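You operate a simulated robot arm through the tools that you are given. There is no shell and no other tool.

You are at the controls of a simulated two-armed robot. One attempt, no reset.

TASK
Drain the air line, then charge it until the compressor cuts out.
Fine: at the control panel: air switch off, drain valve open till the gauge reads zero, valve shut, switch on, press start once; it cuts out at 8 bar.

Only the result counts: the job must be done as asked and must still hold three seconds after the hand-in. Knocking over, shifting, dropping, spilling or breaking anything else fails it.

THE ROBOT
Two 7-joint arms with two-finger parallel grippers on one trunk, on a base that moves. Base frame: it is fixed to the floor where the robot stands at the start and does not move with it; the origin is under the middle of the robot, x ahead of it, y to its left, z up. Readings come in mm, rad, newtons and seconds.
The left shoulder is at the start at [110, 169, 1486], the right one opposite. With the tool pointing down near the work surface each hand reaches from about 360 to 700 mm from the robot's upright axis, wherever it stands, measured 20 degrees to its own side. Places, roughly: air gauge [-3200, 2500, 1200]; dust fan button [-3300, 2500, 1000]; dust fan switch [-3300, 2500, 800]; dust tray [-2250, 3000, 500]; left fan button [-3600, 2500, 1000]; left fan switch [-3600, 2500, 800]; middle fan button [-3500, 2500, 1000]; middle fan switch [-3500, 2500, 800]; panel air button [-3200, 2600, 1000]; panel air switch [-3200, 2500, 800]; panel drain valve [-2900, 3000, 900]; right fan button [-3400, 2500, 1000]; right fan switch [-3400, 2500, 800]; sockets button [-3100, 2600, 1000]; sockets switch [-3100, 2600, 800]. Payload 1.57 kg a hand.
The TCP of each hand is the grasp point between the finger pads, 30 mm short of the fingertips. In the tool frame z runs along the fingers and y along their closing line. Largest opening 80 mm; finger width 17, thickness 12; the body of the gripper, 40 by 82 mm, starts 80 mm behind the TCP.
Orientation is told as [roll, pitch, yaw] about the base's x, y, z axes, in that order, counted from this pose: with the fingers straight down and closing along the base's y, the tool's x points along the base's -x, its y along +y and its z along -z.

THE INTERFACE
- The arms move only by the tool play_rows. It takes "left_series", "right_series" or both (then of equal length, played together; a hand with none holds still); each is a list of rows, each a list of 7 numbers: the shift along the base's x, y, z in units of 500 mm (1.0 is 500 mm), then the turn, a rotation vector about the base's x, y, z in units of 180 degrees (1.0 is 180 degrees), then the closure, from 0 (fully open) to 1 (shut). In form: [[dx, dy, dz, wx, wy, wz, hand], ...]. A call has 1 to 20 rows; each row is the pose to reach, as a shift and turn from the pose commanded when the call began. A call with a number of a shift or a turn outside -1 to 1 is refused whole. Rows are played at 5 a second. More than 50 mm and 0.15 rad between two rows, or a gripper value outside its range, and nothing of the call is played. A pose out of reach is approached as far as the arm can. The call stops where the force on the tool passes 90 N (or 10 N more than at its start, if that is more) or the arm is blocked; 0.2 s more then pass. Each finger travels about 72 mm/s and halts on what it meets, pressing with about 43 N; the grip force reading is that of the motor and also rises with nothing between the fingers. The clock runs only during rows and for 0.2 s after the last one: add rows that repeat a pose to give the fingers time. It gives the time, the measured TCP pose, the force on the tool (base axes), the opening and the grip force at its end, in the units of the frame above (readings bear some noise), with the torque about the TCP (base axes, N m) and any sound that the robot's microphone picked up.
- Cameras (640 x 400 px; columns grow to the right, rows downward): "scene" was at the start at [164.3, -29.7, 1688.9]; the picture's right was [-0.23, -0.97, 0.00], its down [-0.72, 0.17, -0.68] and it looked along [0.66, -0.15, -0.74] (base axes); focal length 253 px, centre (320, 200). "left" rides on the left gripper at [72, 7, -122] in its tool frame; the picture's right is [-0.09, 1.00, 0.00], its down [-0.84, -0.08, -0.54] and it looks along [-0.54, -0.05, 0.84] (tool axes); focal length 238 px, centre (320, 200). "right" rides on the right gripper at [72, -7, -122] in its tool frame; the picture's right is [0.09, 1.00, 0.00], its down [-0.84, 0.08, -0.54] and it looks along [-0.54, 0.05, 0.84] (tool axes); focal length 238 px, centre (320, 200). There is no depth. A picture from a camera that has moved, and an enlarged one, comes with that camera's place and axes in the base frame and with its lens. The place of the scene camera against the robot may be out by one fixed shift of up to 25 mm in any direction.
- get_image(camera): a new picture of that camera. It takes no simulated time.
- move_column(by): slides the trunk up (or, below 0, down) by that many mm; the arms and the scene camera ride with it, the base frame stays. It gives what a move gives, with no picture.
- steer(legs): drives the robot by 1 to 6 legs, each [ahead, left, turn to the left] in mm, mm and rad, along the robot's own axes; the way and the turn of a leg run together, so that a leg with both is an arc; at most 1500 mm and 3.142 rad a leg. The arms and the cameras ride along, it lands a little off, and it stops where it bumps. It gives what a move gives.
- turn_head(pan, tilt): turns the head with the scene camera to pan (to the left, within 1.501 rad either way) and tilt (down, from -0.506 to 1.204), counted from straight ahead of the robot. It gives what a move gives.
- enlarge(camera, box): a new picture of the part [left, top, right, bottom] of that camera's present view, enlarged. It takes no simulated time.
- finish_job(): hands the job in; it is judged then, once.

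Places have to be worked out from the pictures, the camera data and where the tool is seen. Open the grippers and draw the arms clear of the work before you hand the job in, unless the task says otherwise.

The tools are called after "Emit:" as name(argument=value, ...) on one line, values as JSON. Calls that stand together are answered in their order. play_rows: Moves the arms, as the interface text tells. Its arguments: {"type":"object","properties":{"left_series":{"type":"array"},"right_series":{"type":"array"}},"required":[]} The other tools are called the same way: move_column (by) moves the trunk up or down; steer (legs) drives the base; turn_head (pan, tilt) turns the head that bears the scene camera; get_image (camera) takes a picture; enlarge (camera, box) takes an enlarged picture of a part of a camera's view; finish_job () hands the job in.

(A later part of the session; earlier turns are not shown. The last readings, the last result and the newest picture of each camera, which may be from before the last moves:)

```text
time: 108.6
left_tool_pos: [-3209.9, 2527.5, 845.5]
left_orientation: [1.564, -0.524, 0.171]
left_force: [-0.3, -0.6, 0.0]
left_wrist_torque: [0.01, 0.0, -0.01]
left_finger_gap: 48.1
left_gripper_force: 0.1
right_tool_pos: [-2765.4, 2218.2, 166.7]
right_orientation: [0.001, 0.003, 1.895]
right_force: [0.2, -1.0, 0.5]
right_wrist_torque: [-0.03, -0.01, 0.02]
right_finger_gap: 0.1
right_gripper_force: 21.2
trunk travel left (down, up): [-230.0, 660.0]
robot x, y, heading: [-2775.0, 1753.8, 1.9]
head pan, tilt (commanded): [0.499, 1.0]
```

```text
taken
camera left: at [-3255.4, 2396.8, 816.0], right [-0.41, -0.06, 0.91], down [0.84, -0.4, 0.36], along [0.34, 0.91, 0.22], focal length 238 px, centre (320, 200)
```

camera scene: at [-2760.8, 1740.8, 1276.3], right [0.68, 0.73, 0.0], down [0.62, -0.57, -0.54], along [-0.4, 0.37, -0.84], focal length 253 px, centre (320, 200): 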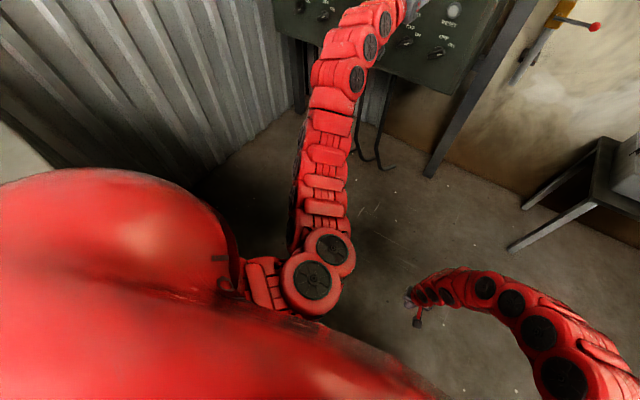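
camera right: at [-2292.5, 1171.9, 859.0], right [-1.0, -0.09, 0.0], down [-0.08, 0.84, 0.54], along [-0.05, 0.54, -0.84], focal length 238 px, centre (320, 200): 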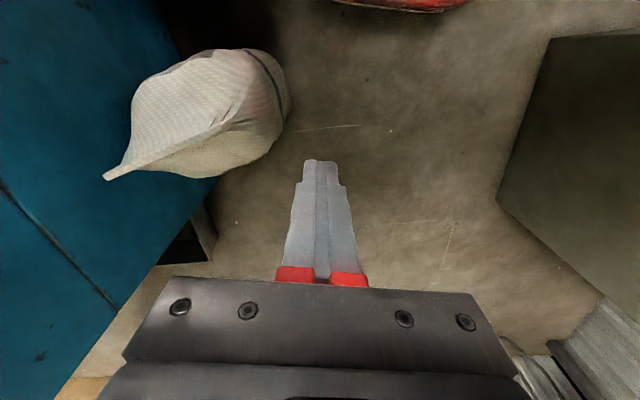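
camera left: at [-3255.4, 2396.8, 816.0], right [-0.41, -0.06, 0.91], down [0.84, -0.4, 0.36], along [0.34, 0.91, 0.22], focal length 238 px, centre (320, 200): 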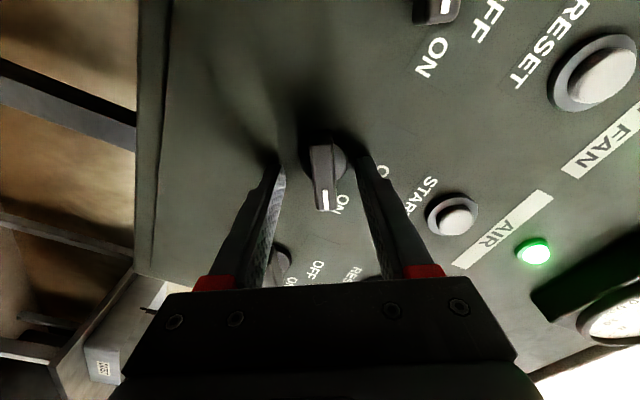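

The bar is well within the fingers and centred. I close the gripper on it.

Emit:
play_rows(left_series=[[0, 0, 0, 0, 0, 0, 0.6], [0, 0, 0, 0, 0, 0, 0.8], [0, 0, 0, 0, 0, 0, 1], [0, 0, 0, 0, 0, 0, 1]])

Emit:
get_image(camera="left")

```text
time: 109.6
left_tool_pos: [-3212.2, 2526.8, 848.4]
left_orientation: [1.569, -0.522, 0.17]
left_force: [-12.9, 10.9, 20.5]
left_wrist_torque: [0.52, 0.24, 0.4]
left_finger_gap: 30.7
left_gripper_force: 39.9
right_tool_pos: [-2766.9, 2217.8, 167.0]
right_orientation: [0.002, 0.002, 1.896]
right_force: [-0.4, 0.2, 0.1]
right_wrist_torque: [-0.01, 0.01, 0.01]
right_finger_gap: 0.0
right_gripper_force: 21.7
trunk travel left (down, up): [-230.0, 660.0]
robot x, y, heading: [-2774.3, 1756.9, 1.901]
head pan, tilt (commanded): [0.499, 1.0]
```

```text
taken
camera left: at [-3256.6, 2395.2, 818.2], right [-0.41, -0.07, 0.91], down [0.84, -0.4, 0.35], along [0.34, 0.91, 0.23], focal length 238 px, centre (320, 200)
```

left: 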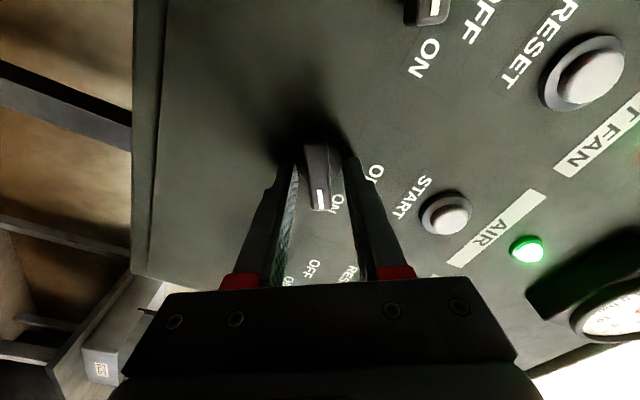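

The tips closed on the round base (30.7 mm), not on the bar. I open slightly, back out 12 mm and close again on the bar itself.

Emit:
play_rows(left_series=[[0, 0, 0, 0, 0, 0, 0.5], [0.001, -0.004, -0.004, 0, 0, 0, 0.5], [0.004, -0.024, -0.004, 0, 0, 0, 0.5], [0.004, -0.024, -0.004, 0, 0, 0, 0.5], [0.004, -0.024, -0.004, 0, 0, 0, 0.8], [0.004, -0.024, -0.004, 0, 0, 0, 1], [0.004, -0.024, -0.004, 0, 0, 0, 1]])

Emit:
get_image(camera="left")

```text
time: 111.2
left_tool_pos: [-3211.7, 2518.1, 847.1]
left_orientation: [1.568, -0.525, 0.172]
left_force: [-10.7, 11.3, 19.8]
left_wrist_torque: [0.89, 0.26, 0.41]
left_finger_gap: 14.1
left_gripper_force: 30.4
right_tool_pos: [-2766.1, 2218.8, 168.1]
right_orientation: [0.0, 0.002, 1.895]
right_force: [0.2, -0.6, -0.1]
right_wrist_torque: [0.01, -0.01, -0.01]
right_finger_gap: 0.1
right_gripper_force: 21.7
trunk travel left (down, up): [-230.0, 660.0]
robot x, y, heading: [-2774.1, 1758.2, 1.898]
head pan, tilt (commanded): [0.499, 1.0]
```

```text
taken
camera left: at [-3255.8, 2385.9, 817.4], right [-0.41, -0.07, 0.91], down [0.84, -0.4, 0.35], along [0.34, 0.91, 0.23], focal length 238 px, centre (320, 200)
```

left: 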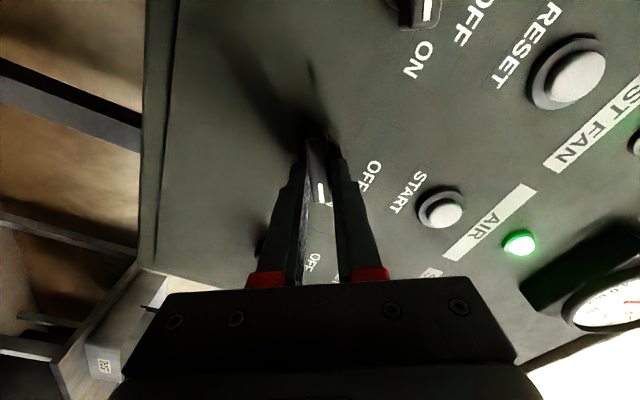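

The gripper now holds the bar (14.1 mm). I turn it 60° counter-clockwise about the tool axis toward OFF, easing the small side load at the same time.

Emit:
play_rows(left_series=[[-0.002, 0, 0.002, 0.0071, -0.041, 0, 1], [-0.003, 0, 0.004, 0.0142, -0.0821, 0, 1], [-0.004, 0, 0.005, 0.0213, -0.1231, 0, 1], [-0.004, 0, 0.005, 0.0285, -0.1641, 0, 1], [-0.004, 0, 0.005, 0.0356, -0.2052, 0, 1], [-0.004, 0, 0.005, 0.0427, -0.2462, 0, 1], [-0.004, 0, 0.005, 0.0499, -0.2872, 0, 1], [-0.004, 0, 0.005, 0.057, -0.3283, 0, 1], [-0.004, 0, 0.005, 0.057, -0.3283, 0, 1]])

Emit:
get_image(camera="left")

Emit:
turn_head(pan=0.1, tilt=0.2)

Emit:
get_image(camera="scene")

```text
time: 113.2
left_tool_pos: [-3216.8, 2516.8, 850.0]
left_orientation: [-2.606, -1.565, -1.942]
left_force: [-18.7, -0.7, 17.3]
left_wrist_torque: [0.68, 0.29, 0.9]
left_finger_gap: 14.4
left_gripper_force: 30.0
right_tool_pos: [-2766.2, 2217.2, 167.6]
right_orientation: [0.0, 0.001, 1.894]
right_force: [-0.6, 1.1, -0.8]
right_wrist_torque: [-0.01, 0.03, 0.01]
right_finger_gap: 0.1
right_gripper_force: 21.4
trunk travel left (down, up): [-230.0, 660.0]
robot x, y, heading: [-2770.0, 1755.7, 1.894]
head pan, tilt (commanded): [0.499, 1.0]
```

```text
taken
camera left: at [-3202.1, 2395.4, 777.1], right [-0.98, -0.17, 0.09], down [0.17, -0.53, 0.83], along [-0.09, 0.83, 0.54], focal length 238 px, centre (320, 200)
```

left: 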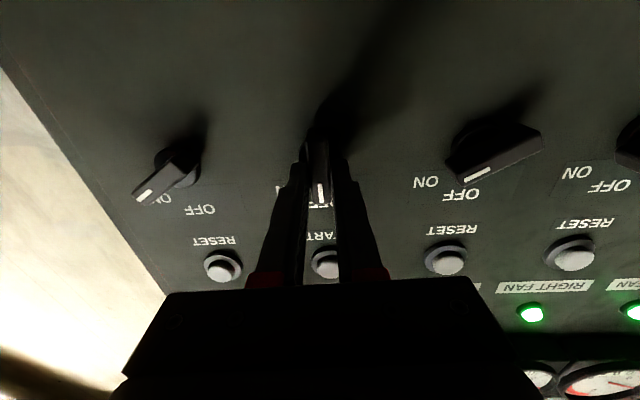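

```text
time: 114.3
left_tool_pos: [-3214.8, 2515.7, 848.8]
left_orientation: [-2.768, -1.566, -1.778]
left_force: [-25.8, 2.2, 22.1]
left_wrist_torque: [0.56, 0.25, 1.08]
left_finger_gap: 14.4
left_gripper_force: 30.7
right_tool_pos: [-2765.7, 2216.3, 167.5]
right_orientation: [0.0, 0.001, 1.895]
right_force: [-0.2, -0.2, 0.8]
right_wrist_torque: [0.0, 0.02, -0.06]
right_finger_gap: 0.0
right_gripper_force: 20.7
trunk travel left (down, up): [-230.0, 660.0]
robot x, y, heading: [-2773.3, 1759.5, 1.899]
head pan, tilt (commanded): [0.099, 0.201]
```

```text
taken
camera scene: at [-2832.2, 1903.2, 1175.2], right [0.91, 0.41, 0.0], down [0.08, -0.18, -0.98], along [-0.4, 0.89, -0.2], focal length 253 px, centre (320, 200)
```

scene: 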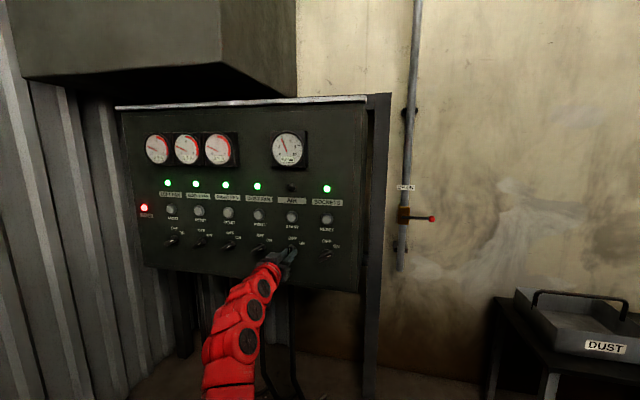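

The AIR lamp has gone dark: the air switch is OFF. I open the fingers and back the hand straight off.

Emit:
play_rows(left_series=[[0, 0, 0, 0, 0, 0, 0.7], [0, 0, 0, 0, 0, 0, 0.5], [0.002, -0.01, 0, 0, 0, 0, 0.4], [0.008, -0.05, 0, 0, 0, 0, 0.4], [0.014, -0.08, 0, 0, 0, 0, 0.4], [0.014, -0.08, 0, 0, 0, 0, 0.4]])

Emit:
get_image(camera="left")

Emit:
enlarge(camera="scene", box=[110, 90, 450, 300])

```text
time: 115.7
left_tool_pos: [-3208.2, 2506.7, 848.1]
left_orientation: [-2.214, -1.571, -2.334]
left_force: [0.9, 0.0, 0.8]
left_wrist_torque: [-0.04, 0.0, 0.03]
left_finger_gap: 48.0
left_gripper_force: 0.0
left hand out of reach, approached as far as the arm can: row 4, 5, 6
right_tool_pos: [-2765.3, 2217.2, 167.0]
right_orientation: [0.001, 0.003, 1.895]
right_force: [0.3, 0.0, -0.5]
right_wrist_torque: [0.0, 0.02, 0.0]
right_finger_gap: 0.0
right_gripper_force: 21.3
trunk travel left (down, up): [-230.0, 660.0]
robot x, y, heading: [-2772.5, 1756.6, 1.898]
head pan, tilt (commanded): [0.099, 0.201]
```

```text
taken
camera left: at [-3195.7, 2385.1, 777.1], right [-0.98, -0.16, 0.09], down [0.16, -0.52, 0.84], along [-0.09, 0.84, 0.54], focal length 238 px, centre (320, 200)
```

left: 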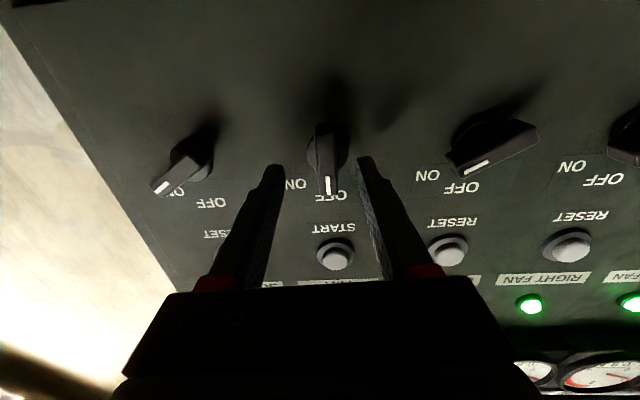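

```text
1.88 times, centred on (280, 195) of scene
camera zoom: at [-2830.6, 1905.6, 1175.0], right [0.91, 0.41, 0.0], down [0.08, -0.18, -0.98], along [-0.4, 0.89, -0.2], focal length 476 px, centre (395, 209)
```

zoom: 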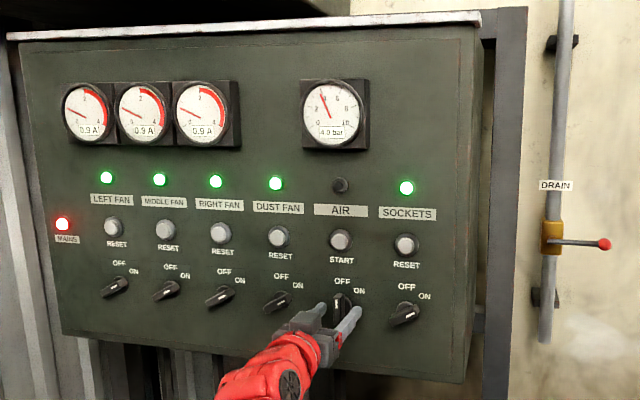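

AIR is OFF, and the gauge still reads 4.0 bar. Next is the drain valve: I back straight off the knob by 60 mm, then slide right and forward to stand in front of the drain lever with the same hand posture.

Emit:
steer(legs=[[-59, 9, 0], [0, -300, 0], [270, -209, 0]])

Emit:
get_image(camera="left")

Emit:
get_image(camera="scene")

```text
time: 120.2
left_tool_pos: [-2792.4, 2866.5, 848.6]
left_orientation: [-2.184, -1.572, -2.371]
left_force: [-0.2, 0.7, 0.0]
left_wrist_torque: [0.05, 0.0, -0.02]
left_finger_gap: 48.0
left_gripper_force: 0.0
right_tool_pos: [-2351.7, 2573.2, 165.8]
right_orientation: [0.002, 0.003, 1.889]
right_force: [-1.0, 0.2, -0.2]
right_wrist_torque: [-0.04, -0.01, 0.0]
right_finger_gap: 0.1
right_gripper_force: 21.8
trunk travel left (down, up): [-230.0, 660.0]
robot x, y, heading: [-2361.5, 2110.4, 1.885]
head pan, tilt (commanded): [0.099, 0.201]
```

```text
taken
camera left: at [-2779.5, 2744.7, 777.0], right [-0.98, -0.16, 0.09], down [0.16, -0.52, 0.84], along [-0.08, 0.84, 0.54], focal length 238 px, centre (320, 200)
```

left: 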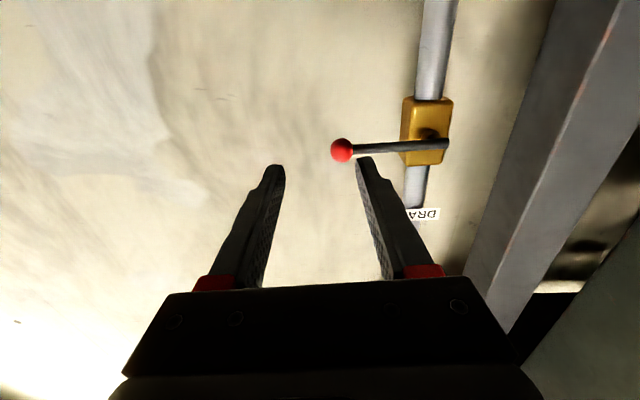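

```text
taken
camera scene: at [-2417.7, 2262.6, 1174.9], right [0.91, 0.41, 0.0], down [0.08, -0.18, -0.98], along [-0.4, 0.9, -0.2], focal length 253 px, centre (320, 200)
```

scene: 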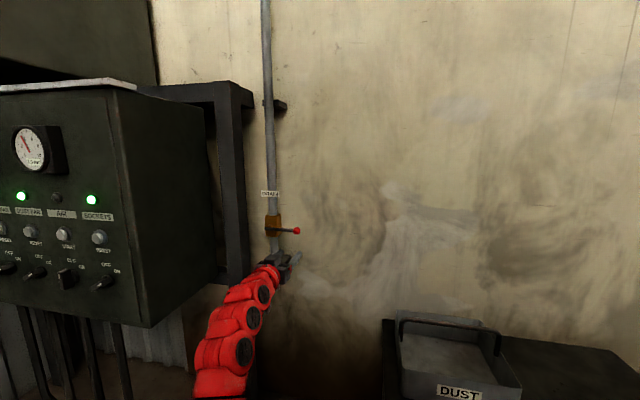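

From here the scene camera sees both the gauge and the valve. The lever runs right from its pivot (≈-2941, 2975, 880) to the red ball (≈-2835, 2993, 877). I close the fingers and raise the hand above lever height, then inch closer.

Emit:
play_rows(left_series=[[0, 0, 0.03, 0, 0, 0, 0.7], [0, 0, 0.07, 0, 0, 0, 1], [0, 0, 0.11, 0, 0, 0, 1], [0, 0, 0.14, 0, 0, 0, 1], [0, 0, 0.14, 0, 0, 0, 1]])

Emit:
get_image(camera="left")

Emit:
enlarge(camera="scene", box=[0, 110, 120, 185])

```text
time: 121.4
left_tool_pos: [-2782.9, 2853.9, 901.1]
left_orientation: [-2.489, -1.569, -2.067]
left_force: [-0.7, 0.3, 0.2]
left_wrist_torque: [-0.02, -0.03, 0.02]
left_finger_gap: 0.0
left_gripper_force: 21.7
left hand out of reach, approached as far as the arm can: row 3, 4, 5
right_tool_pos: [-2350.5, 2573.6, 166.3]
right_orientation: [0.003, 0.004, 1.889]
right_force: [0.5, 0.1, -0.5]
right_wrist_torque: [-0.01, 0.02, 0.01]
right_finger_gap: 0.0
right_gripper_force: 20.8
trunk travel left (down, up): [-230.0, 660.0]
robot x, y, heading: [-2364.3, 2114.9, 1.887]
head pan, tilt (commanded): [0.099, 0.201]
```

```text
taken
camera left: at [-2769.6, 2732.0, 829.9], right [-0.98, -0.16, 0.09], down [0.16, -0.52, 0.84], along [-0.08, 0.84, 0.54], focal length 238 px, centre (320, 200)
```

left: 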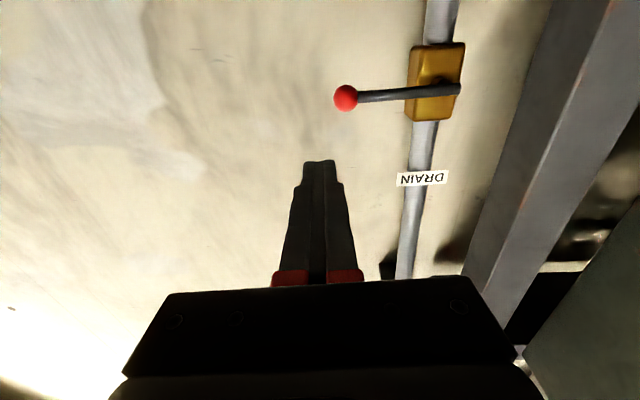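

```text
5.33 times, centred on (60, 148) of scene
camera zoom: at [-2417.7, 2262.3, 1175.0], right [0.91, 0.41, 0.0], down [0.08, -0.18, -0.98], along [-0.4, 0.9, -0.2], focal length 1349 px, centre (1707, 480)
```

zoom: 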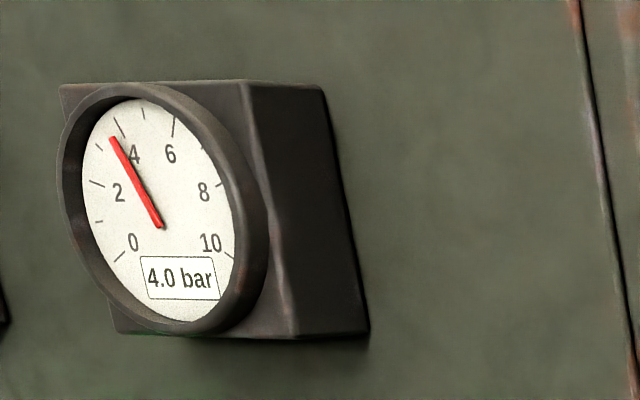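

The gauge is clearly readable (4.0 bar). Refined: ball (-2835, 2999, 878), pivot (-2947, 2976, 880). I raise the trunk 40 mm and drive about 110 mm ahead so the closed fingers end up just above the lever, near its ball.

Emit:
move_column(by=40)

Emit:
steer(legs=[[111, 32, 0]])

Emit:
get_image(camera="left")

Emit:
get_image(camera="scene")

```text
time: 122.2
left_tool_pos: [-2781.2, 2854.3, 942.5]
left_orientation: [-2.479, -1.57, -2.076]
left_force: [-0.1, 0.1, 0.3]
left_wrist_torque: [-0.01, -0.02, 0.01]
left_finger_gap: 0.2
left_gripper_force: 21.7
right_tool_pos: [-2350.4, 2573.5, 206.0]
right_orientation: [0.003, 0.005, 1.889]
right_force: [0.5, -0.1, 0.3]
right_wrist_torque: [0.01, 0.01, -0.03]
right_finger_gap: 0.0
right_gripper_force: 21.1
trunk travel left (down, up): [-270.0, 620.0]
robot x, y, heading: [-2364.4, 2112.4, 1.89]
head pan, tilt (commanded): [0.099, 0.201]
```

```text
time: 123.4
left_tool_pos: [-2847.7, 2948.9, 940.8]
left_orientation: [-1.74, -1.57, -2.815]
left_force: [-0.3, -0.4, -0.1]
left_wrist_torque: [-0.02, 0.0, -0.02]
left_finger_gap: 0.0
left_gripper_force: 21.3
right_tool_pos: [-2416.9, 2669.8, 205.6]
right_orientation: [0.001, 0.003, 1.888]
right_force: [0.0, 0.4, 0.4]
right_wrist_torque: [-0.03, 0.01, 0.0]
right_finger_gap: 0.0
right_gripper_force: 20.7
trunk travel left (down, up): [-270.0, 620.0]
robot x, y, heading: [-2428.4, 2210.4, 1.89]
head pan, tilt (commanded): [0.099, 0.201]
```

```text
taken
camera left: at [-2836.3, 2828.4, 869.3], right [-0.98, -0.16, 0.09], down [0.16, -0.52, 0.84], along [-0.08, 0.84, 0.54], focal length 238 px, centre (320, 200)
```

left: 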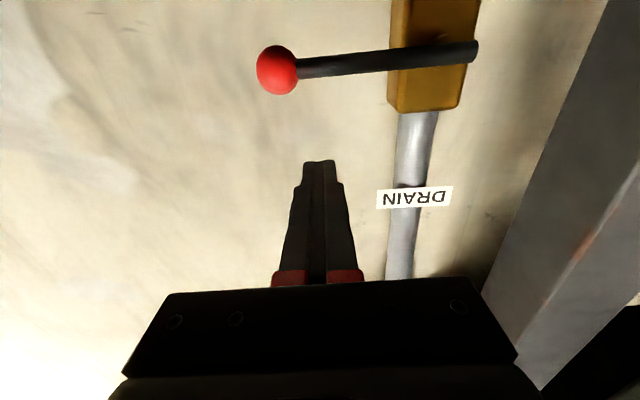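

```text
taken
camera scene: at [-2484.3, 2359.0, 1214.8], right [0.91, 0.41, 0.0], down [0.08, -0.18, -0.98], along [-0.4, 0.9, -0.2], focal length 253 px, centre (320, 200)
```

scene: 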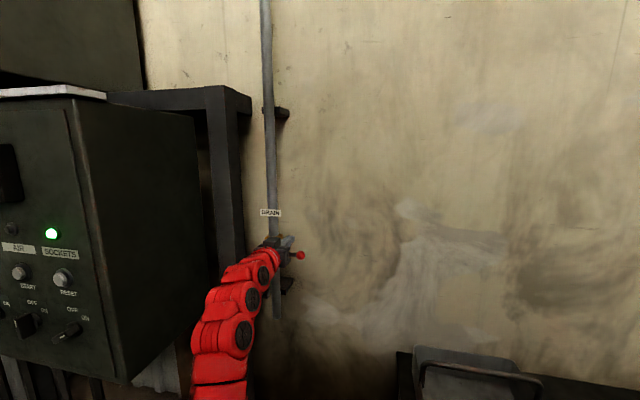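

The closed fingers are ~62 mm above the lever and just short of it. I extend forward 26 mm and lower to just above the lever (z≈905).

Emit:
play_rows(left_series=[[-0.005, 0.026, -0.02, 0, 0, 0, 1], [-0.01, 0.052, -0.045, 0, 0, 0, 1], [-0.01, 0.052, -0.072, 0, 0, 0, 1], [-0.01, 0.052, -0.072, 0, 0, 0, 1]])

Emit:
get_image(camera="left")

```text
time: 124.4
left_tool_pos: [-2853.1, 2974.8, 906.3]
left_orientation: [-3.031, -1.569, -1.522]
left_force: [0.2, 1.5, -0.5]
left_wrist_torque: [0.02, 0.01, -0.03]
left_finger_gap: 0.0
left_gripper_force: 21.2
left hand out of reach, approached as far as the arm can: row 1, 2
right_tool_pos: [-2415.9, 2667.9, 207.6]
right_orientation: [0.001, 0.003, 1.889]
right_force: [0.1, 0.1, 0.3]
right_wrist_torque: [0.0, -0.01, -0.02]
right_finger_gap: 0.0
right_gripper_force: 21.4
trunk travel left (down, up): [-270.0, 620.0]
robot x, y, heading: [-2428.8, 2211.0, 1.891]
head pan, tilt (commanded): [0.099, 0.201]
```

```text
taken
camera left: at [-2840.7, 2853.9, 834.1], right [-0.98, -0.16, 0.09], down [0.16, -0.52, 0.84], along [-0.08, 0.84, 0.54], focal length 238 px, centre (320, 200)
```

left: 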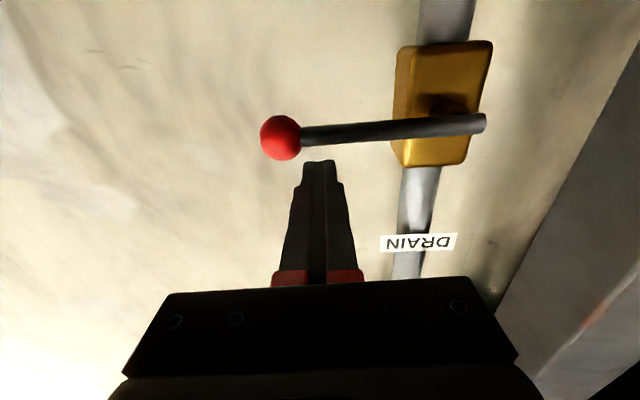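

The fingertips are directly above the lever, just inboard of the ball. I push down gently, in small steps, to test if this is the opening direction.

Emit:
play_rows(left_series=[[0, 0, -0.012, 0, 0, 0, 1], [0, 0, -0.024, 0, 0, 0, 1], [0, 0, -0.036, 0, 0, 0, 1], [0, 0, -0.05, 0, 0, 0, 1], [0, 0, -0.064, 0, 0, 0, 1]])

Emit:
get_image(camera="left")

```text
time: 125.6
left_tool_pos: [-2853.0, 2975.6, 874.7]
left_orientation: [-2.759, -1.568, -1.797]
left_force: [0.3, 0.1, 0.3]
left_wrist_torque: [0.0, -0.01, 0.0]
left_finger_gap: 0.0
left_gripper_force: 21.2
right_tool_pos: [-2417.9, 2668.6, 207.2]
right_orientation: [0.002, 0.004, 1.888]
right_force: [0.3, -0.3, -0.6]
right_wrist_torque: [-0.01, 0.01, 0.01]
right_finger_gap: 0.0
right_gripper_force: 21.2
trunk travel left (down, up): [-270.0, 620.0]
robot x, y, heading: [-2429.1, 2210.6, 1.893]
head pan, tilt (commanded): [0.099, 0.201]
```

```text
taken
camera left: at [-2840.9, 2853.4, 802.8], right [-0.98, -0.16, 0.09], down [0.16, -0.53, 0.84], along [-0.08, 0.84, 0.54], focal length 238 px, centre (320, 200)
```

left: 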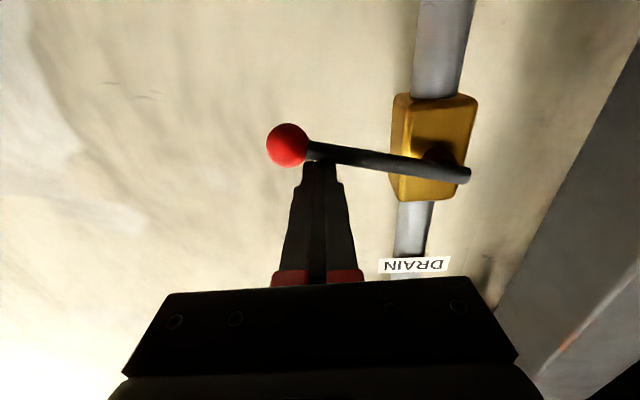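

The lever turned down ~11° with hardly any force, so down is the opening direction. I keep pushing along the lever's arc to about 60° and check.

Emit:
play_rows(left_series=[[-0.021, -0.003, -0.021, 0, 0, 0, 1], [-0.029, -0.005, -0.051, 0, 0, 0, 1], [-0.042, -0.009, -0.078, 0, 0, 0, 1], [-0.06, -0.013, -0.103, 0, 0, 0, 1], [-0.08, -0.019, -0.125, 0, 0, 0, 1]])

Emit:
get_image(camera="left")

```text
time: 126.8
left_tool_pos: [-2893.2, 2966.3, 810.8]
left_orientation: [-2.1, -1.571, -2.454]
left_force: [-0.6, -0.6, 0.4]
left_wrist_torque: [0.02, 0.0, 0.04]
left_finger_gap: 0.0
left_gripper_force: 21.6
right_tool_pos: [-2417.2, 2669.4, 207.0]
right_orientation: [0.003, 0.004, 1.888]
right_force: [0.3, -0.3, 0.7]
right_wrist_torque: [-0.01, 0.0, 0.02]
right_finger_gap: 0.0
right_gripper_force: 21.6
trunk travel left (down, up): [-270.0, 620.0]
robot x, y, heading: [-2427.2, 2206.3, 1.89]
head pan, tilt (commanded): [0.099, 0.201]
```

```text
taken
camera left: at [-2881.5, 2844.3, 738.6], right [-0.98, -0.16, 0.09], down [0.16, -0.52, 0.84], along [-0.08, 0.84, 0.54], focal length 238 px, centre (320, 200)
```

left: 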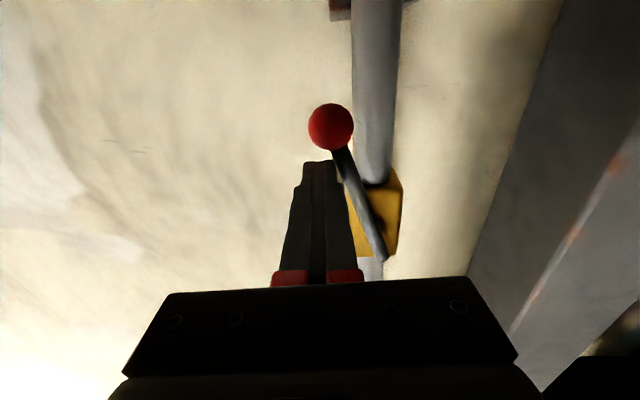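

The lever is now about 60° down and moving freely. I push it on to vertical along the arc.

Emit:
play_rows(left_series=[[-0.012, -0.003, -0.009, 0, 0, 0, 1], [-0.024, -0.005, -0.016, 0, 0, 0, 1], [-0.037, -0.009, -0.024, 0, 0, 0, 1], [-0.05, -0.012, -0.03, 0, 0, 0, 1], [-0.065, -0.016, -0.035, 0, 0, 0, 1], [-0.079, -0.02, -0.038, 0, 0, 0, 1]])

Emit:
get_image(camera="left")

Emit:
turn_head(pan=0.95, tilt=0.1)

Emit:
get_image(camera="scene")

```text
time: 128.2
left_tool_pos: [-2919.8, 2962.5, 795.3]
left_orientation: [2.725, -1.569, -1.004]
left_force: [19.6, -5.7, 1.6]
left_wrist_torque: [-0.02, 0.02, -0.24]
left_finger_gap: 0.1
left_gripper_force: 21.4
left hand out of reach, approached as far as the arm can: row 5, 6
right_tool_pos: [-2416.5, 2669.3, 207.6]
right_orientation: [0.004, 0.002, 1.886]
right_force: [-0.2, -0.4, -0.1]
right_wrist_torque: [0.0, 0.01, 0.02]
right_finger_gap: 0.0
right_gripper_force: 21.3
trunk travel left (down, up): [-270.0, 620.0]
robot x, y, heading: [-2429.1, 2206.1, 1.886]
head pan, tilt (commanded): [0.099, 0.201]
```

```text
taken
camera left: at [-2908.8, 2841.7, 723.1], right [-0.98, -0.15, 0.09], down [0.16, -0.53, 0.84], along [-0.08, 0.84, 0.54], focal length 238 px, centre (320, 200)
```

left: 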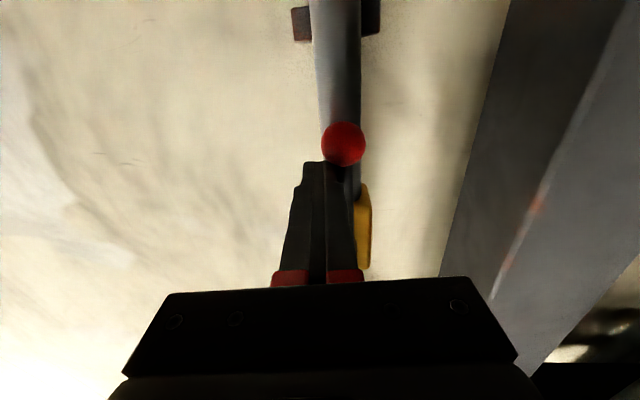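

```text
time: 129.4
left_tool_pos: [-2919.0, 2964.1, 795.6]
left_orientation: [2.149, -1.57, -0.429]
left_force: [29.1, 3.1, 4.1]
left_wrist_torque: [0.04, 0.06, -0.54]
left_finger_gap: 0.0
left_gripper_force: 21.4
right_tool_pos: [-2416.4, 2669.4, 207.2]
right_orientation: [0.006, 0.001, 1.888]
right_force: [0.4, 0.5, 0.9]
right_wrist_torque: [0.0, -0.02, -0.02]
right_finger_gap: 0.4
right_gripper_force: 21.1
trunk travel left (down, up): [-270.0, 620.0]
robot x, y, heading: [-2429.1, 2208.7, 1.89]
head pan, tilt (commanded): [0.949, 0.099]
```

```text
taken
camera scene: at [-2530.2, 2300.8, 1224.8], right [0.3, 0.95, 0.0], down [0.09, -0.03, -1.0], along [-0.95, 0.3, -0.1], focal length 253 px, centre (320, 200)
```

scene: 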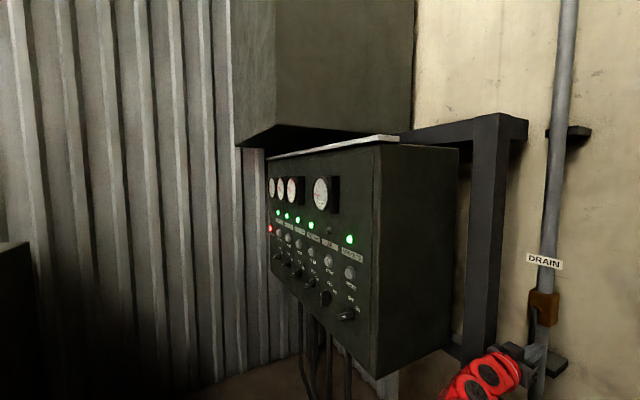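

The lever has come up against its stop (~30 N), nearly vertical, so the drain is fully open. I ease the finger off a little and read the gauge.

Emit:
play_rows(left_series=[[0.01, 0.002, 0, 0, 0, 0, 1], [0.03, 0.006, 0, 0, 0, 0, 1], [0.03, 0.006, 0, 0, 0, 0, 1], [0.03, 0.006, 0, 0, 0, 0, 1]])

Emit:
enlarge(camera="scene", box=[260, 160, 380, 235])

Emit:
get_image(camera="left")

```text
time: 130.4
left_tool_pos: [-2911.9, 2962.0, 794.8]
left_orientation: [3.104, -1.568, -1.373]
left_force: [-0.3, -4.2, 8.1]
left_wrist_torque: [0.13, 0.12, 0.11]
left_finger_gap: 0.1
left_gripper_force: 21.5
right_tool_pos: [-2417.9, 2669.6, 207.5]
right_orientation: [0.003, 0.003, 1.888]
right_force: [1.1, 0.2, 0.3]
right_wrist_torque: [0.02, 0.0, 0.0]
right_finger_gap: 0.0
right_gripper_force: 21.5
trunk travel left (down, up): [-270.0, 620.0]
robot x, y, heading: [-2425.6, 2205.6, 1.891]
head pan, tilt (commanded): [0.949, 0.099]
```

```text
5.33 times, centred on (320, 198) of scene
camera zoom: at [-2533.7, 2298.6, 1224.6], right [0.3, 0.95, 0.0], down [0.09, -0.03, -1.0], along [-0.95, 0.3, -0.1], focal length 1349 px, centre (320, 213)
```

zoom: 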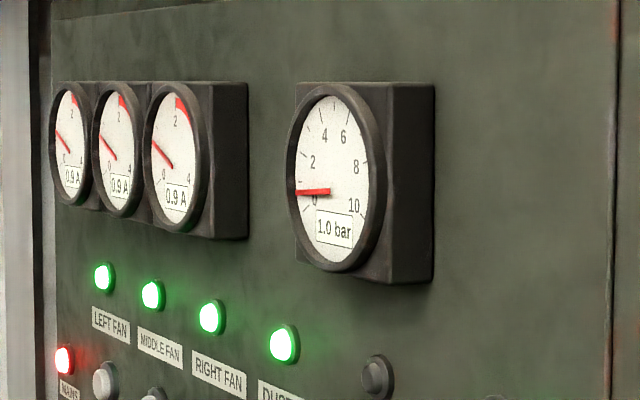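

```text
taken
camera left: at [-2900.3, 2841.2, 722.7], right [-0.98, -0.16, 0.09], down [0.16, -0.53, 0.83], along [-0.09, 0.84, 0.54], focal length 238 px, centre (320, 200)
```

left: 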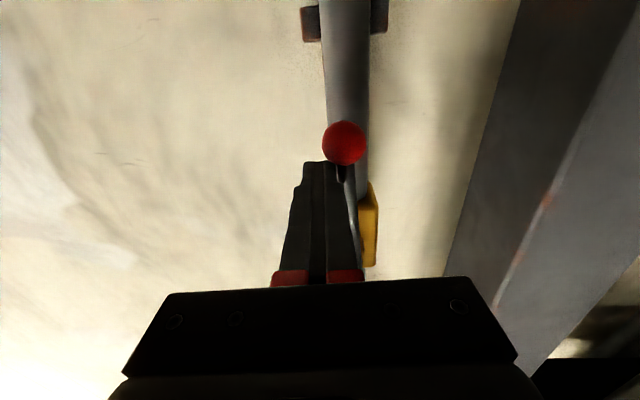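

Gauge is at 1.0 bar and falling. I hold still for two seconds and read again.

Emit:
play_rows(left_series=[[0.01, 0.002, 0, 0, 0, 0, 1], [0.02, 0.004, 0, 0, 0, 0, 1], [0.02, 0.004, 0, 0, 0, 0, 1], [0.02, 0.004, 0, 0, 0, 0, 1], [0.02, 0.004, 0, 0, 0, 0, 1], [0.02, 0.004, 0, 0, 0, 0, 1], [0.02, 0.004, 0, 0, 0, 0, 1], [0.02, 0.004, 0, 0, 0, 0, 1], [0.02, 0.004, 0, 0, 0, 0, 1], [0.02, 0.004, 0, 0, 0, 0, 1]])

Emit:
enlarge(camera="scene", box=[260, 160, 380, 235])

Emit:
get_image(camera="left")

```text
time: 132.6
left_tool_pos: [-2900.3, 2965.7, 792.5]
left_orientation: [-2.563, -1.571, -1.992]
left_force: [0.0, 0.4, 0.7]
left_wrist_torque: [0.04, -0.02, -0.04]
left_finger_gap: 0.2
left_gripper_force: 20.9
right_tool_pos: [-2417.4, 2669.1, 207.2]
right_orientation: [0.001, 0.005, 1.889]
right_force: [0.2, 0.1, -0.2]
right_wrist_torque: [0.01, 0.02, -0.01]
right_finger_gap: 0.0
right_gripper_force: 21.4
trunk travel left (down, up): [-270.0, 620.0]
robot x, y, heading: [-2425.0, 2206.1, 1.893]
head pan, tilt (commanded): [0.949, 0.099]
```

```text
5.33 times, centred on (320, 198) of scene
camera zoom: at [-2534.0, 2300.6, 1224.4], right [0.3, 0.95, 0.0], down [0.09, -0.03, -0.99], along [-0.95, 0.3, -0.1], focal length 1349 px, centre (320, 213)
```

zoom: 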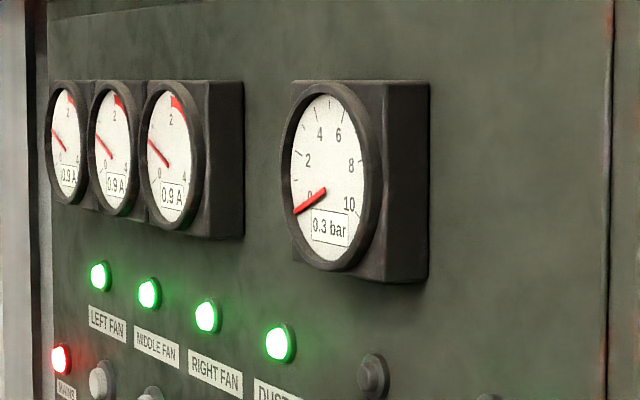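

```text
taken
camera left: at [-2888.5, 2844.6, 720.7], right [-0.98, -0.16, 0.09], down [0.16, -0.52, 0.84], along [-0.08, 0.84, 0.54], focal length 238 px, centre (320, 200)
```

left: 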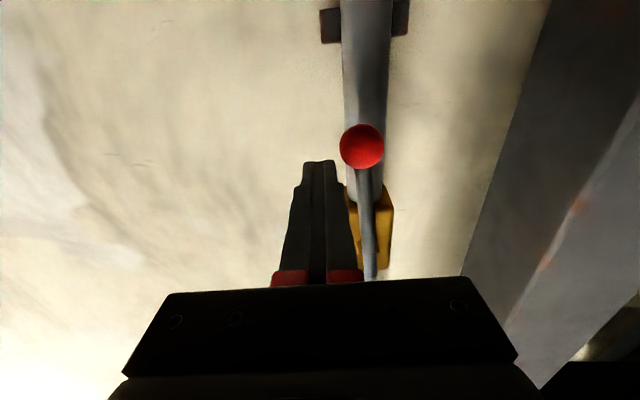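

0.3 bar and still falling. Meanwhile I back the robot 50 mm off the lever, then read the gauge again.

Emit:
steer(legs=[[-50, 6, 0]])

Emit:
play_rows(left_series=[[0, 0, 0, 0, 0, 0, 1], [0, 0, 0, 0, 0, 0, 1], [0, 0, 0, 0, 0, 0, 1], [0, 0, 0, 0, 0, 0, 1], [0, 0, 0, 0, 0, 0, 1], [0, 0, 0, 0, 0, 0, 1], [0, 0, 0, 0, 0, 0, 1], [0, 0, 0, 0, 0, 0, 1], [0, 0, 0, 0, 0, 0, 1], [0, 0, 0, 0, 0, 0, 1]])

Emit:
enlarge(camera="scene", box=[260, 160, 380, 235])

Emit:
get_image(camera="left")

```text
time: 133.5
left_tool_pos: [-2891.0, 2917.8, 793.6]
left_orientation: [-2.916, -1.567, -1.639]
left_force: [-0.4, 0.8, 0.2]
left_wrist_torque: [-0.02, 0.01, 0.0]
left_finger_gap: 0.3
left_gripper_force: 21.2
right_tool_pos: [-2406.7, 2620.9, 207.1]
right_orientation: [0.002, 0.002, 1.889]
right_force: [-0.8, -0.3, 0.7]
right_wrist_torque: [0.02, -0.01, -0.01]
right_finger_gap: 0.2
right_gripper_force: 21.2
trunk travel left (down, up): [-270.0, 620.0]
robot x, y, heading: [-2416.8, 2160.0, 1.887]
head pan, tilt (commanded): [0.949, 0.099]
```

```text
time: 135.7
left_tool_pos: [-2890.5, 2917.0, 792.6]
left_orientation: [-2.702, -1.569, -1.853]
left_force: [-0.1, -0.8, -0.3]
left_wrist_torque: [0.0, 0.0, -0.01]
left_finger_gap: 0.3
left_gripper_force: 20.9
right_tool_pos: [-2406.3, 2620.0, 206.2]
right_orientation: [0.002, 0.004, 1.887]
right_force: [-0.6, 0.1, -0.6]
right_wrist_torque: [0.01, 0.0, -0.01]
right_finger_gap: 0.0
right_gripper_force: 21.2
trunk travel left (down, up): [-270.0, 620.0]
robot x, y, heading: [-2415.2, 2158.5, 1.893]
head pan, tilt (commanded): [0.949, 0.099]
```

```text
5.33 times, centred on (320, 198) of scene
camera zoom: at [-2524.0, 2251.8, 1224.4], right [0.3, 0.95, 0.0], down [0.09, -0.03, -0.99], along [-0.95, 0.3, -0.1], focal length 1349 px, centre (320, 213)
```

zoom: 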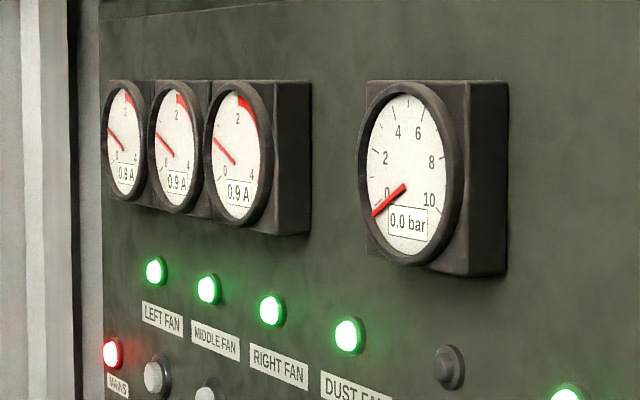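

```text
taken
camera left: at [-2878.1, 2796.1, 720.8], right [-0.98, -0.15, 0.09], down [0.16, -0.52, 0.84], along [-0.08, 0.84, 0.54], focal length 238 px, centre (320, 200)
```

left: 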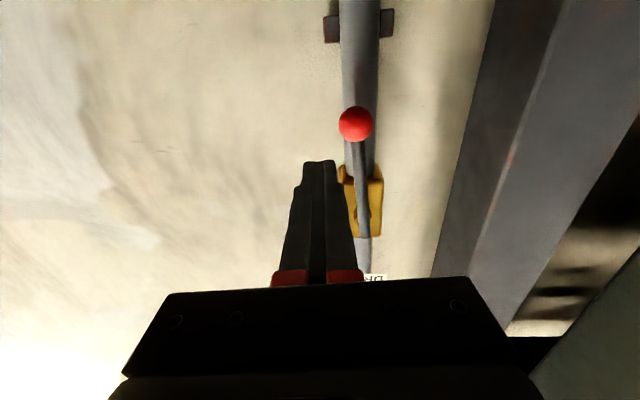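

The gauge reads 0.0 bar. Now the valve must be shut: I shift the robot ~64 mm left along the wall so the closed fingers come to the left side of the hanging lever, and look.

Emit:
steer(legs=[[7, 64, 0]])

Emit:
get_image(camera="left")

Emit:
get_image(camera="scene")

```text
time: 136.7
left_tool_pos: [-2953.8, 2903.8, 793.0]
left_orientation: [-2.246, -1.57, -2.311]
left_force: [-0.3, 0.7, -0.7]
left_wrist_torque: [0.04, 0.01, -0.01]
left_finger_gap: 0.0
left_gripper_force: 21.4
right_tool_pos: [-2472.0, 2606.1, 207.7]
right_orientation: [0.001, 0.003, 1.889]
right_force: [-0.4, 0.0, 0.1]
right_wrist_torque: [-0.01, -0.02, 0.01]
right_finger_gap: 0.3
right_gripper_force: 22.0
trunk travel left (down, up): [-270.0, 620.0]
robot x, y, heading: [-2485.3, 2143.5, 1.889]
head pan, tilt (commanded): [0.949, 0.099]
```

```text
taken
camera left: at [-2942.5, 2782.2, 720.6], right [-0.98, -0.16, 0.09], down [0.16, -0.52, 0.84], along [-0.08, 0.84, 0.54], focal length 238 px, centre (320, 200)
```

left: 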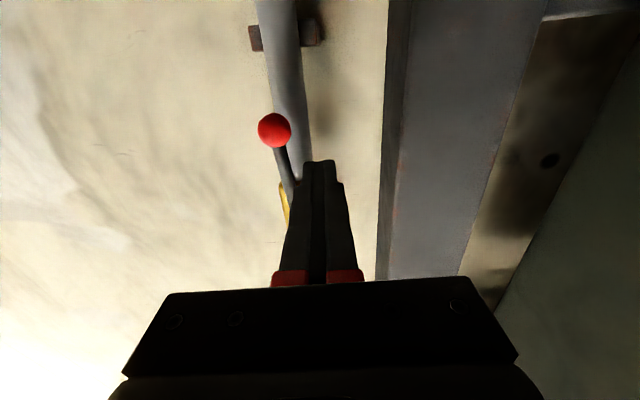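

```text
taken
camera scene: at [-2588.4, 2238.0, 1224.3], right [0.3, 0.95, 0.0], down [0.1, -0.03, -0.99], along [-0.95, 0.3, -0.1], focal length 253 px, centre (320, 200)
```

scene: 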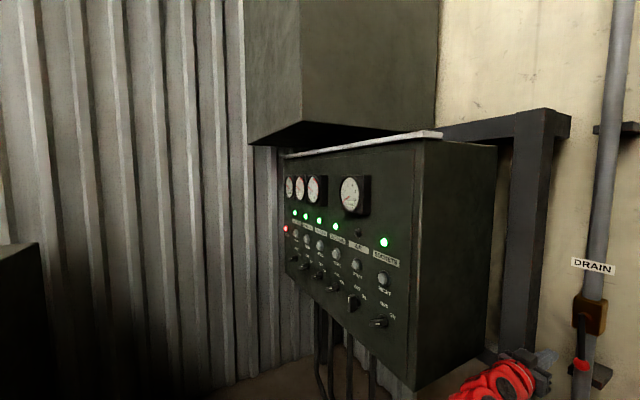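

The fingers are left of the hanging lever with clearance. I drive 46 mm forward so that the fingertips reach just past the lever's plane.

Emit:
steer(legs=[[45, -7, 0]])

Emit:
get_image(camera="left")

```text
time: 137.6
left_tool_pos: [-2960.8, 2947.5, 791.8]
left_orientation: [-1.311, -1.571, 3.037]
left_force: [-0.1, -0.7, -0.1]
left_wrist_torque: [0.0, 0.01, -0.01]
left_finger_gap: 0.0
left_gripper_force: 21.7
right_tool_pos: [-2477.6, 2651.2, 206.4]
right_orientation: [0.002, 0.004, 1.889]
right_force: [-0.1, -0.5, 0.4]
right_wrist_torque: [0.02, -0.02, 0.0]
right_finger_gap: 0.0
right_gripper_force: 21.6
trunk travel left (down, up): [-270.0, 620.0]
robot x, y, heading: [-2491.1, 2189.5, 1.891]
head pan, tilt (commanded): [0.949, 0.099]
```

```text
taken
camera left: at [-2949.6, 2826.7, 720.1], right [-0.98, -0.16, 0.09], down [0.16, -0.52, 0.84], along [-0.08, 0.84, 0.54], focal length 238 px, centre (320, 200)
```

left: 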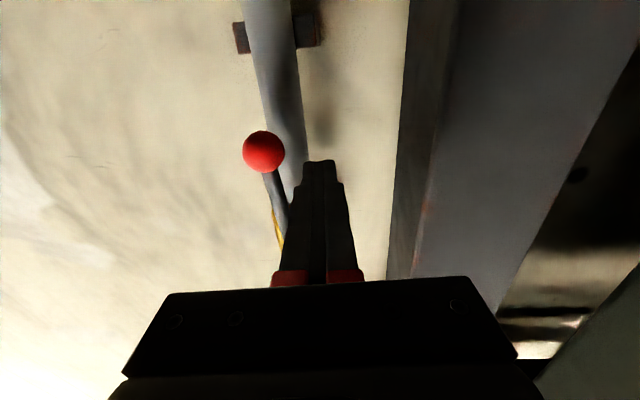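

The fingertip is just left of the lever, ~11 mm from contact. I push the lever right and up along its arc toward horizontal, first to about 30° short.

Emit:
play_rows(left_series=[[0.0216, 0.007, -0.0036, 0, 0, 0, 1], [0.0562, 0.016, 0, 0, 0, 0, 1], [0.0866, 0.029, 0.008, 0, 0, 0, 1], [0.1152, 0.039, 0.0216, 0, 0, 0, 1], [0.1408, 0.0442, 0.0402, 0, 0, 0, 1], [0.1626, 0.0486, 0.0632, 0, 0, 0, 1]])

Emit:
get_image(camera="left")

```text
time: 139.0
left_tool_pos: [-2879.4, 2971.9, 824.6]
left_orientation: [0.006, -1.568, 1.723]
left_force: [-0.2, -1.0, -0.1]
left_wrist_torque: [-0.01, -0.02, 0.02]
left_finger_gap: 0.0
left_gripper_force: 21.5
right_tool_pos: [-2478.4, 2652.2, 205.7]
right_orientation: [0.001, 0.002, 1.889]
right_force: [0.6, -0.3, -0.2]
right_wrist_torque: [0.0, -0.01, -0.01]
right_finger_gap: 0.0
right_gripper_force: 21.0
trunk travel left (down, up): [-270.0, 620.0]
robot x, y, heading: [-2492.6, 2192.6, 1.886]
head pan, tilt (commanded): [0.949, 0.099]
```

```text
taken
camera left: at [-2867.9, 2850.6, 753.4], right [-0.98, -0.15, 0.09], down [0.16, -0.52, 0.84], along [-0.08, 0.84, 0.54], focal length 238 px, centre (320, 200)
```

left: 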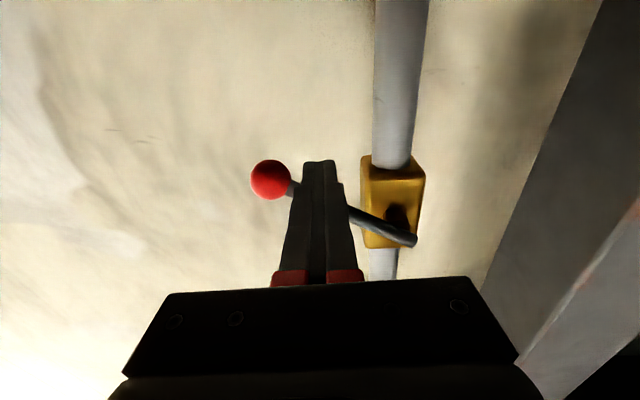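

The lever follows nicely. I continue up to horizontal and slightly beyond until it meets its closed stop.

Emit:
play_rows(left_series=[[0.0176, 0.0036, 0.0266, 0, 0, 0, 1], [0.0304, 0.0062, 0.056, 0, 0, 0, 1], [0.0374, 0.0076, 0.075, 0, 0, 0, 1], [0.0374, 0.0076, 0.0862, 0, 0, 0, 1], [0.038, 0.008, 0.096, 0, 0, 0, 1], [0.038, 0.008, 0.096, 0, 0, 0, 1]])

Emit:
get_image(camera="left")

```text
time: 140.4
left_tool_pos: [-2863.3, 2978.7, 865.9]
left_orientation: [-0.108, -1.56, 1.835]
left_force: [4.6, -8.8, -27.9]
left_wrist_torque: [-0.36, -0.05, -0.04]
left_finger_gap: 0.0
left_gripper_force: 21.5
right_tool_pos: [-2479.2, 2650.8, 205.8]
right_orientation: [0.002, 0.005, 1.888]
right_force: [-0.4, 1.1, -0.4]
right_wrist_torque: [0.02, -0.02, -0.01]
right_finger_gap: 0.3
right_gripper_force: 21.1
trunk travel left (down, up): [-270.0, 620.0]
robot x, y, heading: [-2490.3, 2189.5, 1.89]
head pan, tilt (commanded): [0.949, 0.099]
```

```text
taken
camera left: at [-2850.3, 2856.7, 795.4], right [-0.98, -0.15, 0.09], down [0.16, -0.52, 0.84], along [-0.08, 0.84, 0.53], focal length 238 px, centre (320, 200)
```

left: 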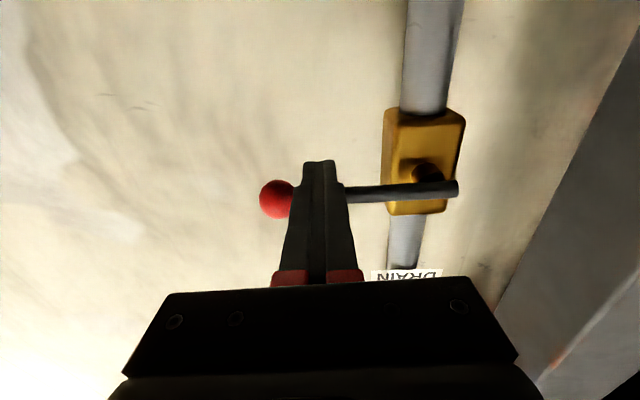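

The lever is back at its original horizontal position (ball at ≈(-2835, 2999, 878)) and against its stop: the drain is shut. I lower the finger away from it and back the robot off.

Emit:
play_rows(left_series=[[0, 0, -0.02, 0, 0, 0, 1], [0, 0, -0.05, 0, 0, 0, 1], [0, 0, -0.08, 0, 0, 0, 1], [0, 0, -0.08, 0, 0, 0, 1]])

Emit:
steer(legs=[[-140, 0, 0]])

Emit:
get_image(camera="left")

Emit:
get_image(camera="scene")

```text
time: 141.4
left_tool_pos: [-2861.6, 2976.5, 833.0]
left_orientation: [-3.023, -1.57, -1.534]
left_force: [0.1, 0.8, -0.4]
left_wrist_torque: [-0.01, 0.0, 0.01]
left_finger_gap: 0.0
left_gripper_force: 21.8
right_tool_pos: [-2478.2, 2650.8, 207.8]
right_orientation: [0.002, 0.004, 1.889]
right_force: [0.2, 0.2, 0.2]
right_wrist_torque: [0.05, 0.0, -0.03]
right_finger_gap: 0.0
right_gripper_force: 21.3
trunk travel left (down, up): [-270.0, 620.0]
robot x, y, heading: [-2489.8, 2188.3, 1.887]
head pan, tilt (commanded): [0.949, 0.099]
```

```text
time: 142.7
left_tool_pos: [-2819.0, 2840.2, 832.9]
left_orientation: [-3.002, -1.569, -1.551]
left_force: [-0.1, -0.7, 0.7]
left_wrist_torque: [-0.01, 0.0, -0.04]
left_finger_gap: 0.1
left_gripper_force: 21.6
right_tool_pos: [-2435.5, 2517.0, 208.0]
right_orientation: [0.003, 0.002, 1.891]
right_force: [0.4, 0.8, 1.0]
right_wrist_torque: [0.01, -0.01, 0.0]
right_finger_gap: 0.2
right_gripper_force: 21.9
trunk travel left (down, up): [-270.0, 620.0]
robot x, y, heading: [-2444.7, 2055.9, 1.895]
head pan, tilt (commanded): [0.949, 0.099]
```

```text
taken
camera left: at [-2806.6, 2720.0, 760.6], right [-0.98, -0.16, 0.09], down [0.16, -0.52, 0.84], along [-0.08, 0.84, 0.54], focal length 238 px, centre (320, 200)
```

left: 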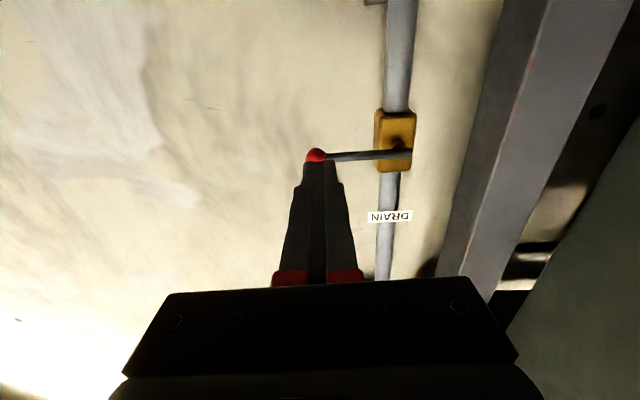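

```text
taken
camera scene: at [-2551.0, 2148.1, 1224.5], right [0.3, 0.96, 0.0], down [0.09, -0.03, -1.0], along [-0.95, 0.29, -0.1], focal length 253 px, centre (320, 200)
```

scene: 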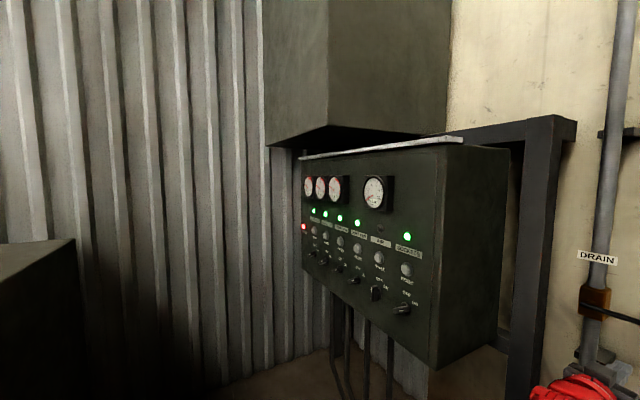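

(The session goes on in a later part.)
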